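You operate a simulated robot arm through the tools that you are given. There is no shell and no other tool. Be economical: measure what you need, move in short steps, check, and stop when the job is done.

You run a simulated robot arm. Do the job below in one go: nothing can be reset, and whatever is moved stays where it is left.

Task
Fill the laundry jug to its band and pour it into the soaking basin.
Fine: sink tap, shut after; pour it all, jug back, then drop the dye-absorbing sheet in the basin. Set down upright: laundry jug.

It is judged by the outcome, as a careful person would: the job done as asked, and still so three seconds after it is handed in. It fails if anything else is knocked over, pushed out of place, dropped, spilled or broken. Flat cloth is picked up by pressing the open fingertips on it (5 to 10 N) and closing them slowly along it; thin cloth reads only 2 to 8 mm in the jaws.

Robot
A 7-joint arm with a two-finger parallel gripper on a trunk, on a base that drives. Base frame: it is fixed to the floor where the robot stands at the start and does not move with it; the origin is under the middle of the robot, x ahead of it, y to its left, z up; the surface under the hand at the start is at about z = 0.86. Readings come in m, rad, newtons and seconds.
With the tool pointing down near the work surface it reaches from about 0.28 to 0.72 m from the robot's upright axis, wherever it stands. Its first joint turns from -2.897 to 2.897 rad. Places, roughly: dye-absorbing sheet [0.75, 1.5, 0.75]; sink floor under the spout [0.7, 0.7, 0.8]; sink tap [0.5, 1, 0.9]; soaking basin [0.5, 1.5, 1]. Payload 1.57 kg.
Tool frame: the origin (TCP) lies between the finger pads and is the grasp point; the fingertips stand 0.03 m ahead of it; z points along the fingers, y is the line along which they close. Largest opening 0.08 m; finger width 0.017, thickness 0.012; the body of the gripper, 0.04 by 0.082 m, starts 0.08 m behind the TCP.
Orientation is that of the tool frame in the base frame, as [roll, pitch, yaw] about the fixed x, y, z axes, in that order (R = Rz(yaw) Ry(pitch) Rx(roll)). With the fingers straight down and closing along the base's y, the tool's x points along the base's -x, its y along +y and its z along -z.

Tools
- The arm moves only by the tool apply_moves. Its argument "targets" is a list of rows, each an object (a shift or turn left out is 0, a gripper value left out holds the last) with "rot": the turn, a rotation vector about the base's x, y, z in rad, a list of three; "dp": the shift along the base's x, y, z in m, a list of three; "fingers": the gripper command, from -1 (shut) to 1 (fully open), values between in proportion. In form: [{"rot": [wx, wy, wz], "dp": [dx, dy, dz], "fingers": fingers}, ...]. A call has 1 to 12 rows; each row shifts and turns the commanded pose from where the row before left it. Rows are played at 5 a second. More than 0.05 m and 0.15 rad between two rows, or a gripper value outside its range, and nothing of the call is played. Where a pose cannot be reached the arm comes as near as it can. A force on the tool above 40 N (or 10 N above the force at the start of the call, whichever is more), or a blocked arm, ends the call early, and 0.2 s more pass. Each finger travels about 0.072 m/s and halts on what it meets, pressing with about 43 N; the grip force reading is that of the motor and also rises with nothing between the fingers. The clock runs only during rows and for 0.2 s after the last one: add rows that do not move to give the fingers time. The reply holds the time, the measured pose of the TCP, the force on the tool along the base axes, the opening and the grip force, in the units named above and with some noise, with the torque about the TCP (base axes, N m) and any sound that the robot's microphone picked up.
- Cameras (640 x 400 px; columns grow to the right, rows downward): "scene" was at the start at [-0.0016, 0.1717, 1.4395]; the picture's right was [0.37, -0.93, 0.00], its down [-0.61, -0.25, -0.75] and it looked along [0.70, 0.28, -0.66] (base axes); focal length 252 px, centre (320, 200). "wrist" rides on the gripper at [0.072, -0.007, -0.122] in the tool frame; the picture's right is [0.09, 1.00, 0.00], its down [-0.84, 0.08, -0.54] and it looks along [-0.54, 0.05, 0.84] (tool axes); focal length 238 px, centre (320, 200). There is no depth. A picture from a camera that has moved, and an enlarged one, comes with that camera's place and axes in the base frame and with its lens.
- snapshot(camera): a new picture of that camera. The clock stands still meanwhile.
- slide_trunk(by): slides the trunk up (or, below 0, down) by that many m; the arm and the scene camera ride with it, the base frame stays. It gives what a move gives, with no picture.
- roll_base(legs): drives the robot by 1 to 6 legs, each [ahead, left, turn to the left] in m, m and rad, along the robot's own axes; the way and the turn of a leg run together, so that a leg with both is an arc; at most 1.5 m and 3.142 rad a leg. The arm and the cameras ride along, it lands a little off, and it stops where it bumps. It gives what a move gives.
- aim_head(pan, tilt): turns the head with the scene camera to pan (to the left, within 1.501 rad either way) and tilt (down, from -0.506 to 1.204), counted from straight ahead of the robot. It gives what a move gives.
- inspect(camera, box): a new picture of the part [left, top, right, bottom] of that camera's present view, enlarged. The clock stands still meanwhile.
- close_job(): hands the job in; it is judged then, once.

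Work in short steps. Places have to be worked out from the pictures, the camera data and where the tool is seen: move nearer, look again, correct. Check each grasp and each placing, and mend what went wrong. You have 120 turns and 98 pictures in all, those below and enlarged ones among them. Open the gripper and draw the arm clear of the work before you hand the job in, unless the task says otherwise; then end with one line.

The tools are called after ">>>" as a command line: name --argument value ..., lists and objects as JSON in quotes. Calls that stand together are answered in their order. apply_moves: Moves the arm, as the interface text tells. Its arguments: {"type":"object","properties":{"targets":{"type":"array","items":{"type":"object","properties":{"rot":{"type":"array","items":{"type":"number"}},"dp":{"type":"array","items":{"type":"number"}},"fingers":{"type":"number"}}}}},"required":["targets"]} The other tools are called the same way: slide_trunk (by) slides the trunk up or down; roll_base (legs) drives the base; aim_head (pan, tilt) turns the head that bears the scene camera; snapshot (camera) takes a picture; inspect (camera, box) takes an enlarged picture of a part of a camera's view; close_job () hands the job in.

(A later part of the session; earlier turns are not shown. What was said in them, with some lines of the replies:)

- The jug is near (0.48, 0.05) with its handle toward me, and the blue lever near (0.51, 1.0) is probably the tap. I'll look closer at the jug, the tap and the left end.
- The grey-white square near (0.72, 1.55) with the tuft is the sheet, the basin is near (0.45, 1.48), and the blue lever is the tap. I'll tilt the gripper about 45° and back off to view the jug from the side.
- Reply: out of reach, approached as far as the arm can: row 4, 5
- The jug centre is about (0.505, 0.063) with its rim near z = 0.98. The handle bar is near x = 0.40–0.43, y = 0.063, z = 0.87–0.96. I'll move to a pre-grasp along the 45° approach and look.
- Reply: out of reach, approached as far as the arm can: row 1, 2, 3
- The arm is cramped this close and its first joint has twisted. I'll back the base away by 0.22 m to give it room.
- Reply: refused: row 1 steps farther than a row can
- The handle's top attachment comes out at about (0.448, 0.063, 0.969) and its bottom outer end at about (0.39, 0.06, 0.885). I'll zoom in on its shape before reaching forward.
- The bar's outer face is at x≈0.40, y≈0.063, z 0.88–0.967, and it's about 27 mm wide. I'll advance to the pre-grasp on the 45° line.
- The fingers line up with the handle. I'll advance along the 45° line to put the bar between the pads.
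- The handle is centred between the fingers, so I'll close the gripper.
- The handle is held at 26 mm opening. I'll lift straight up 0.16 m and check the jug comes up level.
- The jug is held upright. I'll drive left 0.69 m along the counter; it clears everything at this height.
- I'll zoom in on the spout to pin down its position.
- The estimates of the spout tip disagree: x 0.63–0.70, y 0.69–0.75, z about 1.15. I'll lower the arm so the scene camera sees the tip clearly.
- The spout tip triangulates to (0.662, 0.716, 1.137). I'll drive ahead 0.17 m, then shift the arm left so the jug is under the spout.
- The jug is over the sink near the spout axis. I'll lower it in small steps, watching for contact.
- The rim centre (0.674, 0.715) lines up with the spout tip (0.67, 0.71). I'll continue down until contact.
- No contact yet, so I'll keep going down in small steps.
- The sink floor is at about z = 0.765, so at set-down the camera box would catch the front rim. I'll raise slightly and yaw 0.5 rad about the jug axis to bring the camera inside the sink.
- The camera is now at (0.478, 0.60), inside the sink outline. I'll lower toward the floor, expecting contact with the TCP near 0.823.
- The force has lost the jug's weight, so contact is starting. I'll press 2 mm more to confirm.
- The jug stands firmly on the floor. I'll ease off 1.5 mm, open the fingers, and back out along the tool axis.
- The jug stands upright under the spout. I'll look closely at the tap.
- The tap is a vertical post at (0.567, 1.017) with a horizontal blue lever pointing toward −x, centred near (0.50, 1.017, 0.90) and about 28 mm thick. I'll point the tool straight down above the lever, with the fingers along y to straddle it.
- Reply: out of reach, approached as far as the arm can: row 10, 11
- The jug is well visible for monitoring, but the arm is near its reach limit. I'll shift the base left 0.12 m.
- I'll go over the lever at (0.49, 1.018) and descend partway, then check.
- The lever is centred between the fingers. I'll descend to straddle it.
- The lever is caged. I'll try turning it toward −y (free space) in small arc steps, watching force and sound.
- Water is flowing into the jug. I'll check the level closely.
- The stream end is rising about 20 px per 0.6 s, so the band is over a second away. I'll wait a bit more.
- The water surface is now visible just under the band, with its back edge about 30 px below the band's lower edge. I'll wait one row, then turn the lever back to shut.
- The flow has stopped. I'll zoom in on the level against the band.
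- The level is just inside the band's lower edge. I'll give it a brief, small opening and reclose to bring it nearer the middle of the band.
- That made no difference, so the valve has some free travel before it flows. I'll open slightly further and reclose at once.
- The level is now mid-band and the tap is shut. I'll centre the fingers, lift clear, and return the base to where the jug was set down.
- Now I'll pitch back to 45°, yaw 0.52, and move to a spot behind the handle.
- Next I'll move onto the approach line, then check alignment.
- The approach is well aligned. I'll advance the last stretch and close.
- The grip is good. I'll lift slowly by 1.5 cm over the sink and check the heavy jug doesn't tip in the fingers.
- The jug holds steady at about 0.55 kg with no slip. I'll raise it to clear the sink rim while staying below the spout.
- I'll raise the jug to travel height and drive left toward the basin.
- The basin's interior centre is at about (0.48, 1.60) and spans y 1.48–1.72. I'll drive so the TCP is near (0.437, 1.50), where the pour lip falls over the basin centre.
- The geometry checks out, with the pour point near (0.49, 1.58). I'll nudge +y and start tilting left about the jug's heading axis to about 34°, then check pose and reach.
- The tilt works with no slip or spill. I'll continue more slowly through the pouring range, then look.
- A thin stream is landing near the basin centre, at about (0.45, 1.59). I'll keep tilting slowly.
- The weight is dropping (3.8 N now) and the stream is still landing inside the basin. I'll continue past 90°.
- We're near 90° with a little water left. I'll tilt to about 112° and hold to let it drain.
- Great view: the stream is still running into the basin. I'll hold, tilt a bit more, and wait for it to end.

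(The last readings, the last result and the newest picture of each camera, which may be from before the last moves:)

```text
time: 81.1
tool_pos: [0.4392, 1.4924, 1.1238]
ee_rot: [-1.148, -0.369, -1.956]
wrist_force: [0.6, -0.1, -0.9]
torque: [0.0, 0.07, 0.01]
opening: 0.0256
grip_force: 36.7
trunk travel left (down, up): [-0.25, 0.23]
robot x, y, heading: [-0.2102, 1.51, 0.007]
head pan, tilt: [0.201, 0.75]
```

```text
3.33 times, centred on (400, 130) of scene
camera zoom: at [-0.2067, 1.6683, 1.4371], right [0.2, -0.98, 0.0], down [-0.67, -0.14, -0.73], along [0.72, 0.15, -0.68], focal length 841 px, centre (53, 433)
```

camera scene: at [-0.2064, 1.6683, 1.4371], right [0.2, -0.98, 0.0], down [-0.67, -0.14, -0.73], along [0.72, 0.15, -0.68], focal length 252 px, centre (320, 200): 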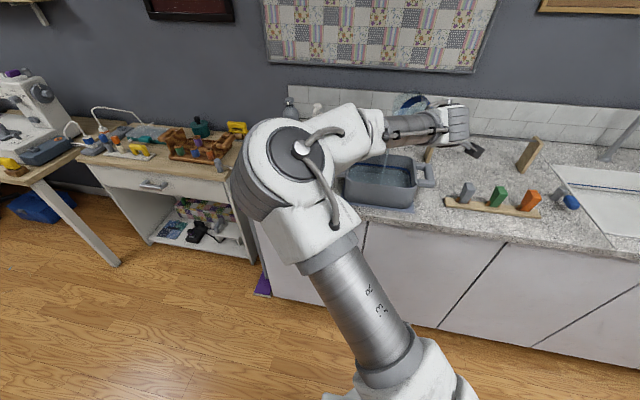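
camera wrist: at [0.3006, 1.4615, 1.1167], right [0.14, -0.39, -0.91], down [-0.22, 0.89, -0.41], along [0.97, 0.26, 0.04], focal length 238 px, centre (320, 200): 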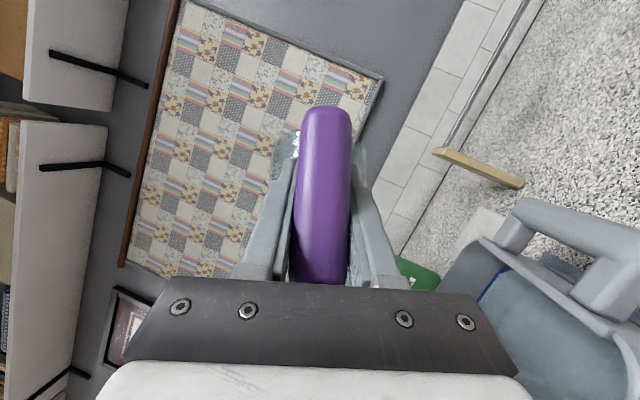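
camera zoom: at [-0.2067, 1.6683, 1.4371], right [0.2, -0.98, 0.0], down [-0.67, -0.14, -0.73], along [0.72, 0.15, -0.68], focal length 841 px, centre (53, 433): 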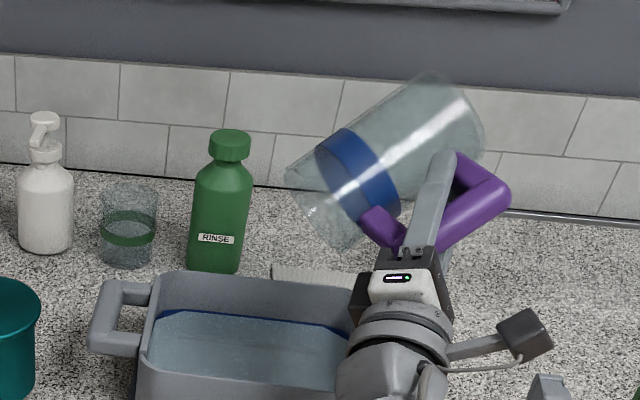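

The stream has ended and the weight equals the empty jug. I'll wait briefly for drips and rotate back upright.

>>> apply_moves --targets '[{}, {}, {}, {}, {"rot": [0.1226, 0.0675, 0]}, {"rot": [0.1226, 0.0675, 0]}, {"rot": [0.1226, 0.0675, 0]}, {"rot": [0.1226, 0.0675, 0]}, {"rot": [0.1226, 0.0675, 0]}, {"rot": [0.1226, 0.0675, 0]}, {"rot": [0.1226, 0.0675, 0]}, {"rot": [0.1226, 0.0675, 0]}]'

>>> apply_moves --targets '[{"rot": [0.1226, 0.0675, 0]}, {"rot": [0.1226, 0.0675, 0]}, {"rot": [0.1226, 0.0675, 0]}, {"rot": [0.1226, 0.0675, 0]}, {"rot": [0.1226, 0.0675, 0]}, {"rot": [0.1226, 0.0675, 0]}, {"rot": [0.1226, 0.0675, 0]}, {"dp": [0, 0, 0.01]}, {}]'

>>> snapshot --camera "scene"

>>> snapshot --camera "wrist"

```text
time: 83.7
tool_pos: [0.4391, 1.493, 1.1231]
ee_rot: [-2.002, 0.379, -1.961]
wrist_force: [-0.4, 0.5, -1.2]
torque: [-0.07, 0.06, -0.04]
opening: 0.0258
grip_force: 37.1
trunk travel left (down, up): [-0.25, 0.23]
robot x, y, heading: [-0.2108, 1.5116, -0.002]
head pan, tilt: [0.201, 0.75]
```

```text
time: 85.7
tool_pos: [0.4447, 1.4958, 1.1394]
ee_rot: [-2.219, 0.554, -2.043]
wrist_force: [-0.2, 0.0, -1.6]
torque: [-0.07, 0.07, -0.01]
opening: 0.0255
grip_force: 36.8
out of reach, approached as far as the arm can: row 3, 4, 5, 6, 7
trunk travel left (down, up): [-0.25, 0.23]
robot x, y, heading: [-0.2091, 1.51, -0.004]
head pan, tilt: [0.201, 0.75]
```

```text
21 pictures are left
camera scene: at [-0.2068, 1.6682, 1.4371], right [0.2, -0.98, 0.0], down [-0.67, -0.14, -0.73], along [0.72, 0.15, -0.68], focal length 252 px, centre (320, 200)
```

scene: 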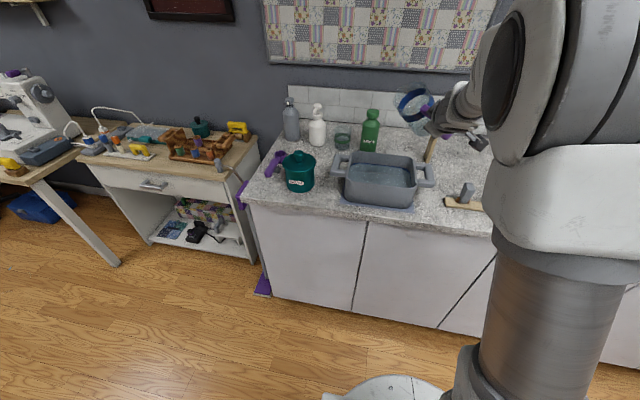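

```text
20 pictures are left
camera wrist: at [0.3135, 1.4469, 1.1687], right [-0.38, 0.57, -0.72], down [-0.17, 0.73, 0.67], along [0.91, 0.38, -0.18], focal length 238 px, centre (320, 200)
```

wrist: 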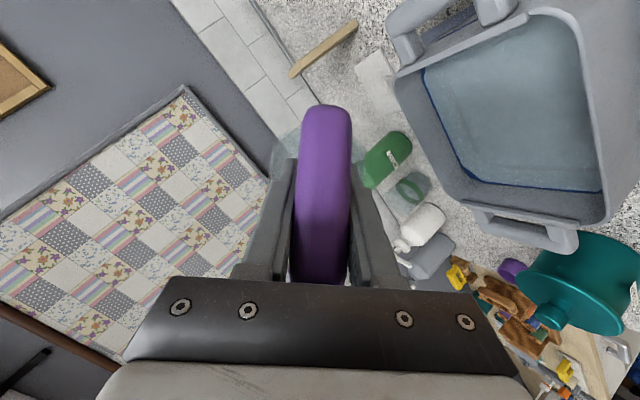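

The elbow has swapped sides and a joint limit blocks the last part of the return; the jug is empty, so that's harmless. I'll yaw back toward straight ahead and see whether the arm can come upright.

>>> apply_moves --targets '[{"rot": [0, 0, -0.13]}, {"rot": [0, 0, -0.13]}, {"rot": [0, 0, -0.13]}, {"rot": [0, 0, -0.12]}, {}, {}]'

```text
time: 87.1
tool_pos: [0.4427, 1.4956, 1.1389]
ee_rot: [-2.221, 0.553, -2.553]
wrist_force: [0.7, -0.1, -1.6]
torque: [-0.03, 0.07, -0.02]
opening: 0.0255
grip_force: 36.9
trunk travel left (down, up): [-0.25, 0.23]
robot x, y, heading: [-0.21, 1.5145, 0.004]
head pan, tilt: [0.201, 0.75]
```

The yaw worked, with the heading now about +x. The remaining tilt is about 0.745 rad about +x, so I'll undo that.

>>> apply_moves --targets '[{"rot": [0.124, 0.0048, 0]}, {"rot": [0.124, 0.0048, 0]}, {"rot": [0.124, 0.0048, 0]}, {"rot": [0.124, 0.0048, 0]}, {"rot": [0.124, 0.0048, 0]}, {"rot": [0.124, 0.0048, 0]}, {}]'

```text
time: 88.7
tool_pos: [0.442, 1.496, 1.1384]
ee_rot: [3.14, 0.758, 3.142]
wrist_force: [0.3, -0.3, -1.8]
torque: [0.01, 0.07, -0.01]
opening: 0.0254
grip_force: 36.8
trunk travel left (down, up): [-0.25, 0.23]
robot x, y, heading: [-0.2074, 1.5087, 0.001]
head pan, tilt: [0.201, 0.75]
```

The jug is upright at its original heading. I'll drive right 1.43 m, back to where it stood.

>>> roll_base --legs '[[-0.03, 0, 0], [0, -1.43, 0]]'

>>> aim_head --pan 0.3 --tilt 0.8

>>> snapshot --camera "scene"

>>> snapshot --camera "wrist"

```text
time: 100.1
tool_pos: [0.3993, 0.0451, 1.1389]
ee_rot: [-3.139, 0.759, 3.122]
wrist_force: [0.1, -0.3, -0.8]
torque: [0.0, 0.09, -0.01]
opening: 0.0256
grip_force: 37.4
trunk travel left (down, up): [-0.25, 0.23]
robot x, y, heading: [-0.2522, 0.0703, -0.022]
head pan, tilt: [0.201, 0.75]
```

```text
time: 100.7
tool_pos: [0.3983, 0.0448, 1.1385]
ee_rot: [-3.139, 0.761, 3.123]
wrist_force: [0.1, -0.7, -1.0]
torque: [-0.02, 0.08, -0.02]
opening: 0.0253
grip_force: 37.1
trunk travel left (down, up): [-0.25, 0.23]
robot x, y, heading: [-0.2546, 0.0682, -0.022]
head pan, tilt: [0.3, 0.799]
```

```text
19 pictures are left
camera scene: at [-0.252, 0.237, 1.4331], right [0.28, -0.96, 0.0], down [-0.69, -0.2, -0.7], along [0.67, 0.19, -0.72], focal length 252 px, centre (320, 200)
```

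scene: 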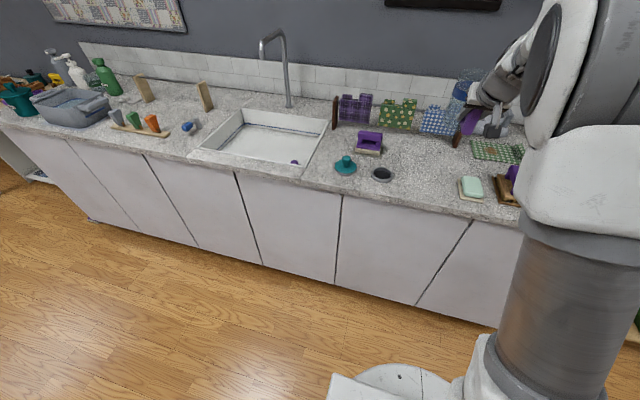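

```text
18 pictures are left
camera wrist: at [0.2615, 0.0405, 1.1772], right [-0.05, 1.0, -0.06], down [0.24, 0.07, 0.97], along [0.97, 0.03, -0.24], focal length 238 px, centre (320, 200)
```

wrist: 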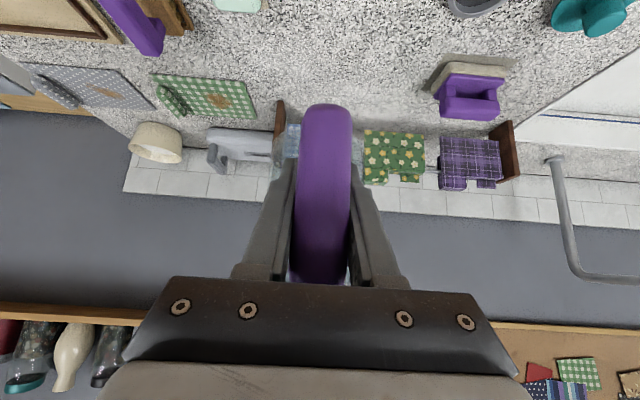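

Tap shut, and everything is in place. I'll move to the original spot (0.4165, 0.066) and lower the jug.

>>> apply_moves --targets '[{"rot": [0, 0, 0.03], "dp": [0.018, 0.021, -0.03]}, {"dp": [0, 0, -0.045]}, {"dp": [0, 0, -0.045]}, {"dp": [0, 0, -0.04]}, {"dp": [0, 0, -0.03]}, {"dp": [0, 0, -0.015]}, {}]'

>>> snapshot --camera "wrist"

```text
time: 102.3
tool_pos: [0.4155, 0.0675, 0.9324]
ee_rot: [-3.14, 0.759, -3.129]
wrist_force: [0.3, 0.6, -2.7]
torque: [0.0, 0.04, -0.04]
opening: 0.0253
grip_force: 36.8
trunk travel left (down, up): [-0.25, 0.23]
robot x, y, heading: [-0.2497, 0.0751, -0.025]
head pan, tilt: [0.3, 0.799]
```

```text
17 pictures are left
camera wrist: at [0.2795, 0.0586, 0.9711], right [-0.08, 0.99, -0.06], down [0.23, 0.08, 0.97], along [0.97, 0.06, -0.24], focal length 238 px, centre (320, 200)
```

wrist: 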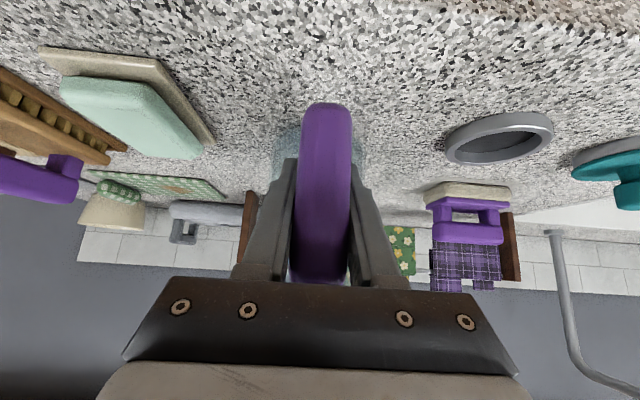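

>>> apply_moves --targets '[{"dp": [0, 0, -0.006]}, {"dp": [0, 0, -0.005]}, {}]'

>>> apply_moves --targets '[{"dp": [0, 0, -0.002]}, {}]'

```text
time: 103.1
tool_pos: [0.4168, 0.0657, 0.9217]
ee_rot: [-3.139, 0.763, -3.131]
wrist_force: [-2.4, 0.1, 11.6]
torque: [0.06, -0.84, 0.03]
opening: 0.0256
grip_force: 36.8
trunk travel left (down, up): [-0.25, 0.23]
robot x, y, heading: [-0.2501, 0.074, -0.024]
head pan, tilt: [0.3, 0.799]
```

```text
time: 103.7
tool_pos: [0.4153, 0.066, 0.9207]
ee_rot: [-3.141, 0.763, -3.131]
wrist_force: [-7.0, 3.4, 21.4]
torque: [0.17, -0.35, 0.07]
opening: 0.0255
grip_force: 37.3
trunk travel left (down, up): [-0.25, 0.23]
robot x, y, heading: [-0.2523, 0.0753, -0.023]
head pan, tilt: [0.3, 0.799]
```

It's in firm contact. I'll ease off 3 mm, release, and back out along the tool axis.

>>> apply_moves --targets '[{"dp": [0, 0, 0.003]}, {"fingers": -0.3}, {"fingers": 0}, {"fingers": 0.5}, {"fingers": 1}, {}, {"dp": [-0.021, 0, 0.022]}, {"dp": [-0.021, 0, 0.022]}, {"dp": [-0.028, 0, 0.029]}, {"dp": [-0.028, 0, 0.029]}, {"dp": [0, 0, 0.04]}, {}]'

>>> snapshot --camera "wrist"

```text
time: 106.3
tool_pos: [0.3183, 0.0677, 1.0688]
ee_rot: [-3.14, 0.759, -3.13]
wrist_force: [0.2, -0.3, 0.6]
torque: [-0.01, 0.01, -0.01]
opening: 0.0797
grip_force: 0.0
trunk travel left (down, up): [-0.25, 0.23]
robot x, y, heading: [-0.2543, 0.0736, -0.02]
head pan, tilt: [0.3, 0.799]
```

```text
16 pictures are left
camera wrist: at [0.1823, 0.0604, 1.1068], right [-0.08, 0.99, -0.06], down [0.23, 0.08, 0.97], along [0.97, 0.06, -0.24], focal length 238 px, centre (320, 200)
```

wrist: 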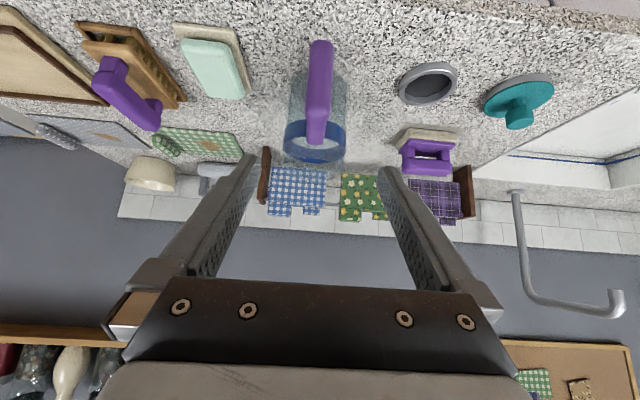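

The jug is back upright. Next is the sheet: I'll raise and point the tool down, then drive left toward it.

>>> apply_moves --targets '[{"rot": [0, 0.15, 0], "dp": [0.01, 0, 0.03]}, {"rot": [0, 0.15, 0], "dp": [0.02, 0, 0.03]}, {"rot": [0, 0.15, 0], "dp": [0.02, 0, 0.03]}, {"rot": [0, 0.15, 0], "dp": [0.02, 0, 0.03]}, {"rot": [0, 0.157, 0], "dp": [0.02, 0, 0.02]}, {}]'

>>> roll_base --legs '[[0, 1.36, 0.022], [0.15, 0, 0]]'

>>> aim_head --pan 0.1 --tilt 0.75

>>> snapshot --camera "scene"

>>> snapshot --camera "wrist"

```text
refused: row 5 steps farther than a row can; nothing moved
```

```text
time: 117.7
tool_pos: [0.4828, 1.4106, 1.0678]
ee_rot: [-3.14, 0.757, -3.113]
wrist_force: [-0.8, 0.2, -0.7]
torque: [-0.02, 0.01, -0.03]
opening: 0.08
grip_force: 0.0
trunk travel left (down, up): [-0.25, 0.23]
robot x, y, heading: [-0.0922, 1.4039, -0.006]
head pan, tilt: [0.3, 0.799]
```

```text
time: 118.5
tool_pos: [0.4832, 1.4099, 1.0674]
ee_rot: [-3.139, 0.76, -3.115]
wrist_force: [0.3, 0.8, 0.4]
torque: [0.0, -0.01, -0.03]
opening: 0.0798
grip_force: 0.1
trunk travel left (down, up): [-0.25, 0.23]
robot x, y, heading: [-0.0931, 1.4058, -0.002]
head pan, tilt: [0.099, 0.75]
```

```text
15 pictures are left
camera scene: at [-0.0856, 1.5522, 1.4371], right [0.1, -1.0, 0.0], down [-0.68, -0.07, -0.73], along [0.73, 0.07, -0.68], focal length 252 px, centre (320, 200)
```

scene: 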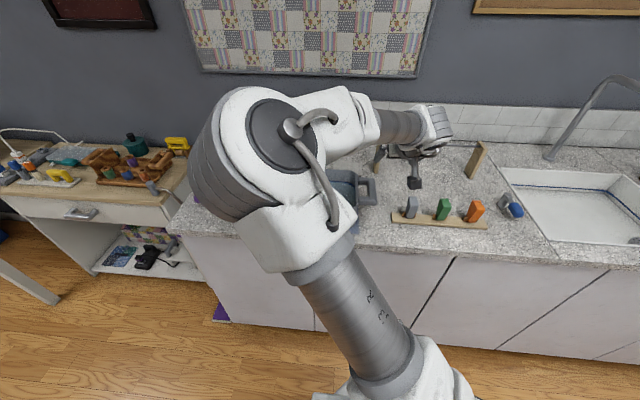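

```text
14 pictures are left
camera wrist: at [0.3468, 1.3992, 1.1064], right [-0.09, 0.99, -0.06], down [0.23, 0.08, 0.97], along [0.97, 0.08, -0.24], focal length 238 px, centre (320, 200)
```

wrist: 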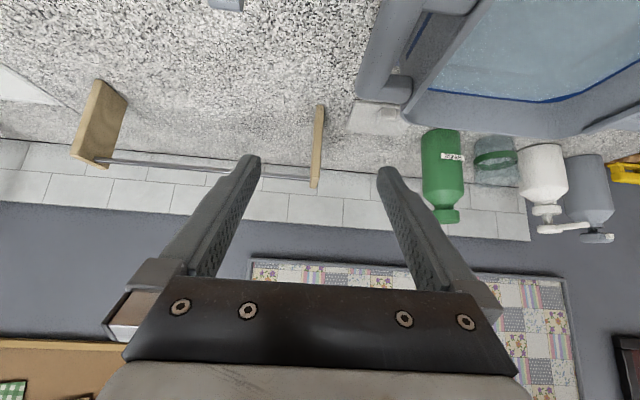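

The sheet is near (0.70, 1.515), between the rack post and the green bottle. I'll zoom in.

>>> inspect --camera "wrist" --box '[300, 80, 440, 180]'

```text
4.00 times, centred on (370, 130) of wrist
camera zoom: at [0.3468, 1.3992, 1.1064], right [-0.09, 0.99, -0.06], down [0.23, 0.08, 0.97], along [0.97, 0.08, -0.24], focal length 953 px, centre (120, 480)
```

zoom: 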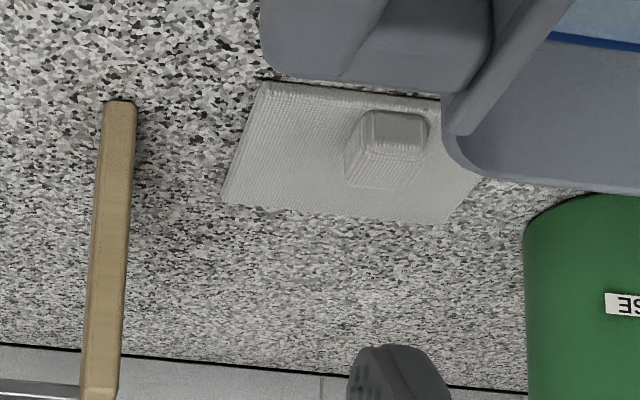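

The sheet carries a fabric tuft about 25 mm wide and 15 mm high at (0.691, 1.53, 0.87), which I can grip from above. I'll point the tool down and raise it first, then drive closer.

>>> apply_moves --targets '[{"rot": [0, 0.15, 0], "dp": [0, 0, 0.02], "fingers": 0.4}, {"rot": [0, 0.15, 0], "dp": [0, 0, 0.02]}, {"rot": [0, 0.15, 0], "dp": [0, 0, 0.02]}, {"rot": [0, 0.15, 0], "dp": [0, 0, 0.02]}, {"rot": [0, 0.15, 0], "dp": [0, 0, 0.02]}, {}]'

>>> roll_base --legs '[[0.12, 0.06, 0]]'

```text
time: 119.9
tool_pos: [0.4836, 1.4126, 1.1686]
ee_rot: [3.123, 0.009, -3.123]
wrist_force: [0.2, -0.2, -0.6]
torque: [0.02, 0.02, 0.0]
opening: 0.0562
grip_force: 0.0
trunk travel left (down, up): [-0.25, 0.23]
robot x, y, heading: [-0.0938, 1.4023, -0.003]
head pan, tilt: [0.099, 0.75]
```

```text
time: 121.3
tool_pos: [0.6079, 1.4707, 1.1686]
ee_rot: [3.125, 0.011, -3.122]
wrist_force: [0.6, 0.2, 0.5]
torque: [0.0, 0.0, -0.01]
opening: 0.0559
grip_force: 0.1
trunk travel left (down, up): [-0.25, 0.23]
robot x, y, heading: [0.0341, 1.4627, -0.007]
head pan, tilt: [0.099, 0.75]
```

Next I'll move above the tuft and descend partway, then look.

>>> apply_moves --targets '[{"dp": [0.03, 0.02, -0.02]}, {"dp": [0.03, 0.02, -0.02]}, {"dp": [0.023, 0.019, -0.03]}, {"dp": [0, 0, -0.045]}, {}]'

>>> snapshot --camera "wrist"

```text
time: 122.5
tool_pos: [0.6886, 1.531, 1.0521]
ee_rot: [3.124, 0.01, -3.125]
wrist_force: [-0.7, 0.2, -0.4]
torque: [0.0, 0.01, -0.01]
opening: 0.0558
grip_force: 0.0
trunk travel left (down, up): [-0.25, 0.23]
robot x, y, heading: [0.0371, 1.4652, -0.01]
head pan, tilt: [0.099, 0.75]
```

```text
12 pictures are left
camera wrist: at [0.6151, 1.5207, 1.1738], right [-0.11, 0.99, 0.02], down [0.83, 0.08, 0.55], along [0.55, 0.07, -0.83], focal length 238 px, centre (320, 200)
```

wrist: 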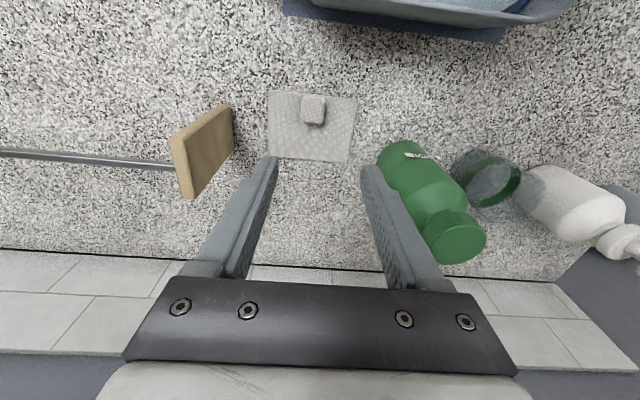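

The tuft is at (0.684, 1.524), between the fingers. I'll descend to just above it, then the last bit slowly.

>>> apply_moves --targets '[{"dp": [-0.004, -0.007, -0.045]}, {"dp": [0, 0, -0.045]}, {"dp": [0, 0, -0.035]}, {"dp": [0, 0, -0.015]}, {"dp": [0, 0, -0.01]}, {}]'

>>> snapshot --camera "wrist"

```text
time: 123.9
tool_pos: [0.6866, 1.5223, 0.902]
ee_rot: [3.125, 0.012, -3.125]
wrist_force: [-0.9, 0.9, -0.2]
torque: [0.02, -0.02, -0.01]
opening: 0.0561
grip_force: 0.1
trunk travel left (down, up): [-0.25, 0.23]
robot x, y, heading: [0.0359, 1.4655, 0.001]
head pan, tilt: [0.099, 0.75]
```

```text
11 pictures are left
camera wrist: at [0.6126, 1.5122, 1.0234], right [-0.11, 0.99, 0.02], down [0.83, 0.08, 0.55], along [0.55, 0.07, -0.83], focal length 238 px, centre (320, 200)
```

wrist: 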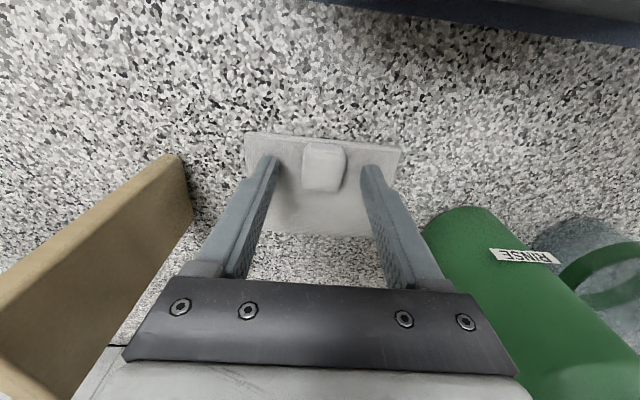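

The tuft is centred at the fingertips. I'll lower 6 mm and close slowly.

>>> apply_moves --targets '[{"dp": [0, 0, -0.006]}, {"fingers": 0.1}, {"fingers": -0.2}, {"fingers": -0.5}, {"fingers": -0.8}, {"fingers": -1}, {}, {}]'

>>> snapshot --camera "wrist"

```text
time: 125.7
tool_pos: [0.6853, 1.5239, 0.8986]
ee_rot: [3.125, 0.01, -3.124]
wrist_force: [-0.6, 4.4, 9.8]
torque: [-0.31, -0.04, 0.0]
opening: 0.0266
grip_force: 37.7
trunk travel left (down, up): [-0.25, 0.23]
robot x, y, heading: [0.0366, 1.4612, -0.009]
head pan, tilt: [0.099, 0.75]
```

```text
10 pictures are left
camera wrist: at [0.6122, 1.5127, 1.0189], right [-0.11, 0.99, 0.02], down [0.83, 0.08, 0.55], along [0.55, 0.07, -0.83], focal length 238 px, centre (320, 200)
```

wrist: 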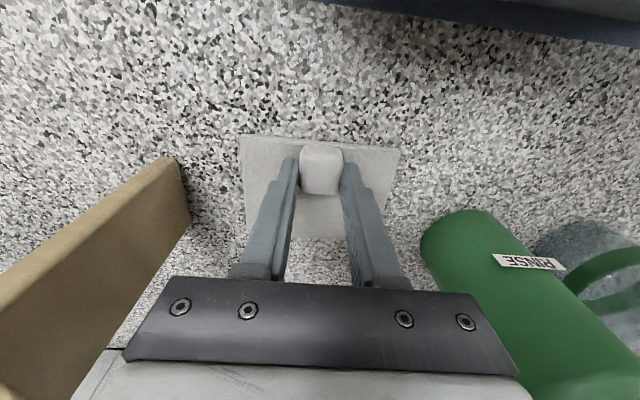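

The tuft is gripped at 26.6 mm. I'll lift and check the sheet comes along.

>>> apply_moves --targets '[{"dp": [0, 0, 0.02]}, {"dp": [0, 0, 0.04]}, {"dp": [0, 0, 0.045]}, {"dp": [0, 0, 0.045]}, {"dp": [0, 0, 0.045]}, {}]'

>>> snapshot --camera "wrist"

```text
time: 127.1
tool_pos: [0.6835, 1.5191, 1.0925]
ee_rot: [3.125, 0.009, -3.123]
wrist_force: [0.0, 0.8, -0.7]
torque: [0.01, 0.02, 0.04]
opening: 0.0266
grip_force: 37.6
trunk travel left (down, up): [-0.25, 0.23]
robot x, y, heading: [0.0381, 1.4619, -0.002]
head pan, tilt: [0.099, 0.75]
```

```text
9 pictures are left
camera wrist: at [0.6095, 1.5092, 1.2138], right [-0.11, 0.99, 0.02], down [0.83, 0.08, 0.55], along [0.55, 0.07, -0.83], focal length 238 px, centre (320, 200)
```

wrist: 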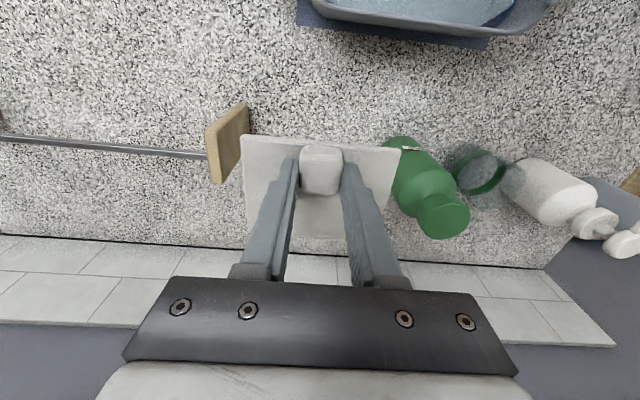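

The whole sheet is held. I'll carry it over the basin centre and check before lowering.

>>> apply_moves --targets '[{"dp": [-0.045, 0.015, 0.01]}, {"dp": [-0.045, 0.016, 0]}, {"dp": [-0.045, 0.016, 0]}, {"dp": [-0.045, 0.016, 0]}, {"dp": [-0.038, 0.016, 0]}, {}]'

>>> snapshot --camera "wrist"

```text
time: 128.5
tool_pos: [0.4678, 1.6031, 1.101]
ee_rot: [3.124, 0.011, -3.126]
wrist_force: [0.1, 0.3, -0.4]
torque: [0.02, -0.02, -0.01]
opening: 0.0264
grip_force: 37.6
trunk travel left (down, up): [-0.25, 0.23]
robot x, y, heading: [0.035, 1.4613, -0.005]
head pan, tilt: [0.099, 0.75]
```

```text
8 pictures are left
camera wrist: at [0.394, 1.5922, 1.2229], right [-0.11, 0.99, 0.02], down [0.83, 0.08, 0.55], along [0.55, 0.07, -0.83], focal length 238 px, centre (320, 200)
```

wrist: 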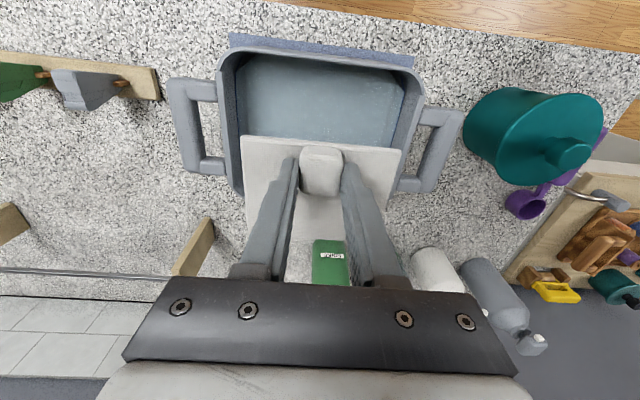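

The sheet is centred over the basin interior. I'll lower it to just above the water and release.

>>> apply_moves --targets '[{"dp": [-0.004, 0, -0.045]}, {"dp": [0, 0, -0.045]}, {"dp": [0, 0, -0.03]}, {"dp": [0, 0, -0.02]}, {}, {"fingers": -0.5}, {"fingers": -0.1}, {"fingers": 0.3}, {"fingers": 0.4}, {}, {}]'

>>> snapshot --camera "wrist"

```text
time: 130.9
tool_pos: [0.4648, 1.6031, 0.963]
ee_rot: [3.124, 0.012, -3.123]
wrist_force: [0.6, -0.1, 0.1]
torque: [-0.02, 0.01, 0.03]
opening: 0.0557
grip_force: 0.2
trunk travel left (down, up): [-0.25, 0.23]
robot x, y, heading: [0.0383, 1.4638, -0.005]
head pan, tilt: [0.099, 0.75]
```

```text
7 pictures are left
camera wrist: at [0.3905, 1.5929, 1.0833], right [-0.11, 0.99, 0.02], down [0.83, 0.08, 0.55], along [0.55, 0.07, -0.83], focal length 238 px, centre (320, 200)
```

wrist: 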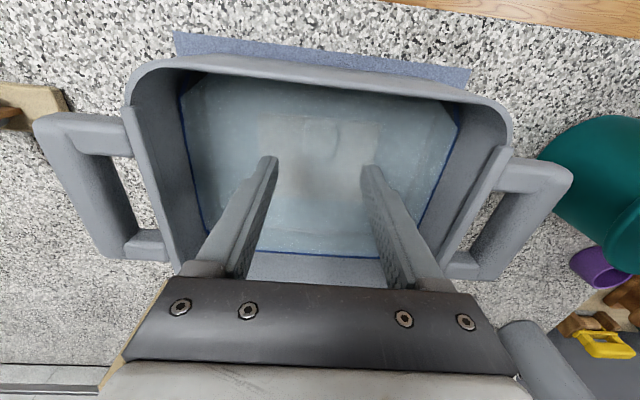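

The sheet lies in the basin under the water. I'll lift the arm out, back away, and check the whole scene.

>>> apply_moves --targets '[{"dp": [0, 0, 0.045]}, {"dp": [0, 0, 0.045]}, {"dp": [0, 0, 0.045]}, {"dp": [0, 0, 0.045]}, {"dp": [0, 0, 0.03], "fingers": 1}, {}]'

>>> roll_base --legs '[[-0.3, 0, 0], [0, -0.5, 0]]'

>>> aim_head --pan 0.2 --tilt 0.6

>>> snapshot --camera "scene"

```text
time: 132.3
tool_pos: [0.4633, 1.6009, 1.1733]
ee_rot: [3.124, 0.012, -3.123]
wrist_force: [0.9, 0.1, -1.1]
torque: [0.0, 0.01, -0.04]
opening: 0.08
grip_force: 0.1
trunk travel left (down, up): [-0.25, 0.23]
robot x, y, heading: [0.0368, 1.4627, -0.006]
head pan, tilt: [0.099, 0.75]
```

```text
time: 138.8
tool_pos: [0.1671, 1.0934, 1.1725]
ee_rot: [3.124, 0.011, -3.119]
wrist_force: [0.5, 0.3, -0.1]
torque: [0.01, 0.0, -0.03]
opening: 0.0798
grip_force: 0.1
trunk travel left (down, up): [-0.25, 0.23]
robot x, y, heading: [-0.2608, 0.9519, -0.0]
head pan, tilt: [0.099, 0.75]
```

```text
time: 139.5
tool_pos: [0.1661, 1.0942, 1.1732]
ee_rot: [3.124, 0.01, -3.123]
wrist_force: [-0.3, -0.8, 0.3]
torque: [-0.02, -0.02, 0.0]
opening: 0.0801
grip_force: 0.1
trunk travel left (down, up): [-0.25, 0.23]
robot x, y, heading: [-0.2612, 0.956, -0.001]
head pan, tilt: [0.201, 0.6]
```

```text
6 pictures are left
camera scene: at [-0.2543, 1.1128, 1.4499], right [0.2, -0.98, 0.0], down [-0.55, -0.11, -0.82], along [0.81, 0.16, -0.57], focal length 252 px, centre (320, 200)
```

scene: 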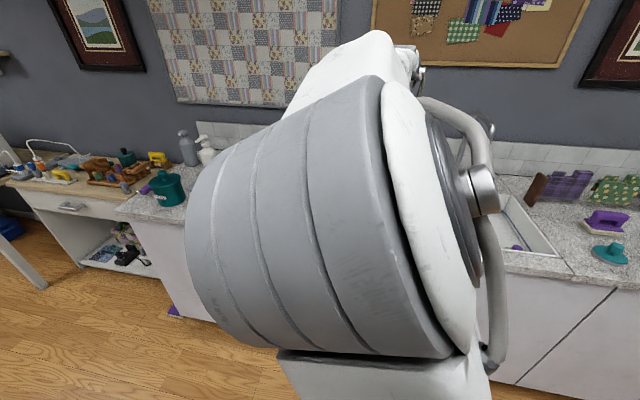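

The arm blocks this view, so I'll pan to check the jug side and then the basin side.

>>> aim_head --pan -0.7 --tilt 0.65

>>> snapshot --camera "scene"

>>> apply_moves --targets '[{"dp": [0.05, 0, 0]}, {"dp": [0.05, 0, 0]}, {"dp": [0.05, 0, 0]}, {"dp": [0.03, 0, 0.03]}, {}]'

>>> snapshot --camera "wrist"

```text
time: 140.7
tool_pos: [0.166, 1.0932, 1.1719]
ee_rot: [3.124, 0.01, -3.121]
wrist_force: [-0.7, 1.3, -1.1]
torque: [-0.01, -0.02, 0.0]
opening: 0.08
grip_force: 0.1
trunk travel left (down, up): [-0.25, 0.23]
robot x, y, heading: [-0.2618, 0.9577, -0.002]
head pan, tilt: [-0.7, 0.649]
```

```text
5 pictures are left
camera scene: at [-0.2746, 1.0394, 1.4457], right [-0.65, -0.76, 0.0], down [-0.46, 0.39, -0.8], along [0.61, -0.51, -0.6], focal length 252 px, centre (320, 200)
```

scene: 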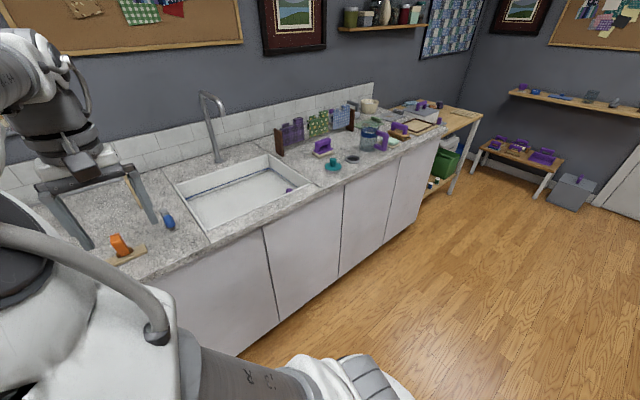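

```text
time: 141.9
tool_pos: [0.3463, 1.0937, 1.2002]
ee_rot: [3.122, 0.007, -3.121]
wrist_force: [0.8, -1.9, 0.1]
torque: [0.03, -0.02, -0.01]
opening: 0.08
grip_force: 0.0
trunk travel left (down, up): [-0.25, 0.23]
robot x, y, heading: [-0.2568, 0.9556, -0.008]
head pan, tilt: [-0.7, 0.649]
```

```text
4 pictures are left
camera wrist: at [0.2741, 1.0838, 1.3207], right [-0.11, 0.99, 0.02], down [0.83, 0.08, 0.55], along [0.54, 0.08, -0.84], focal length 238 px, centre (320, 200)
```

wrist: 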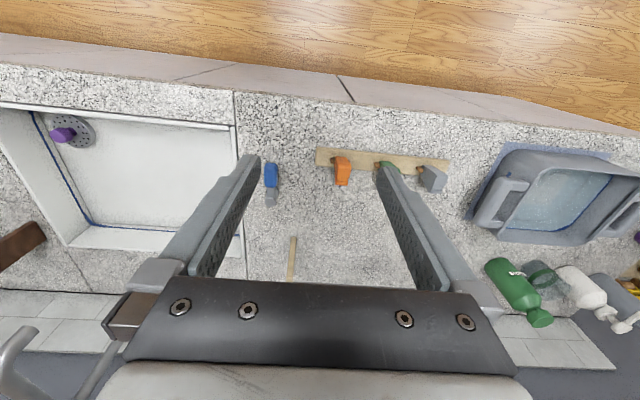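

All good: the jug is upright in its place, the tap is shut with no flow, and the basin and the other items are undisturbed. The arm is clear and open, so I'll hand in.

>>> close_job

```text
The job is handed in.
```

I filled the jug to its band at the sink tap, shut the tap, and poured all the water into the soaking basin. The jug is back upright in its place, and the dye-absorbing sheet is in the basin.
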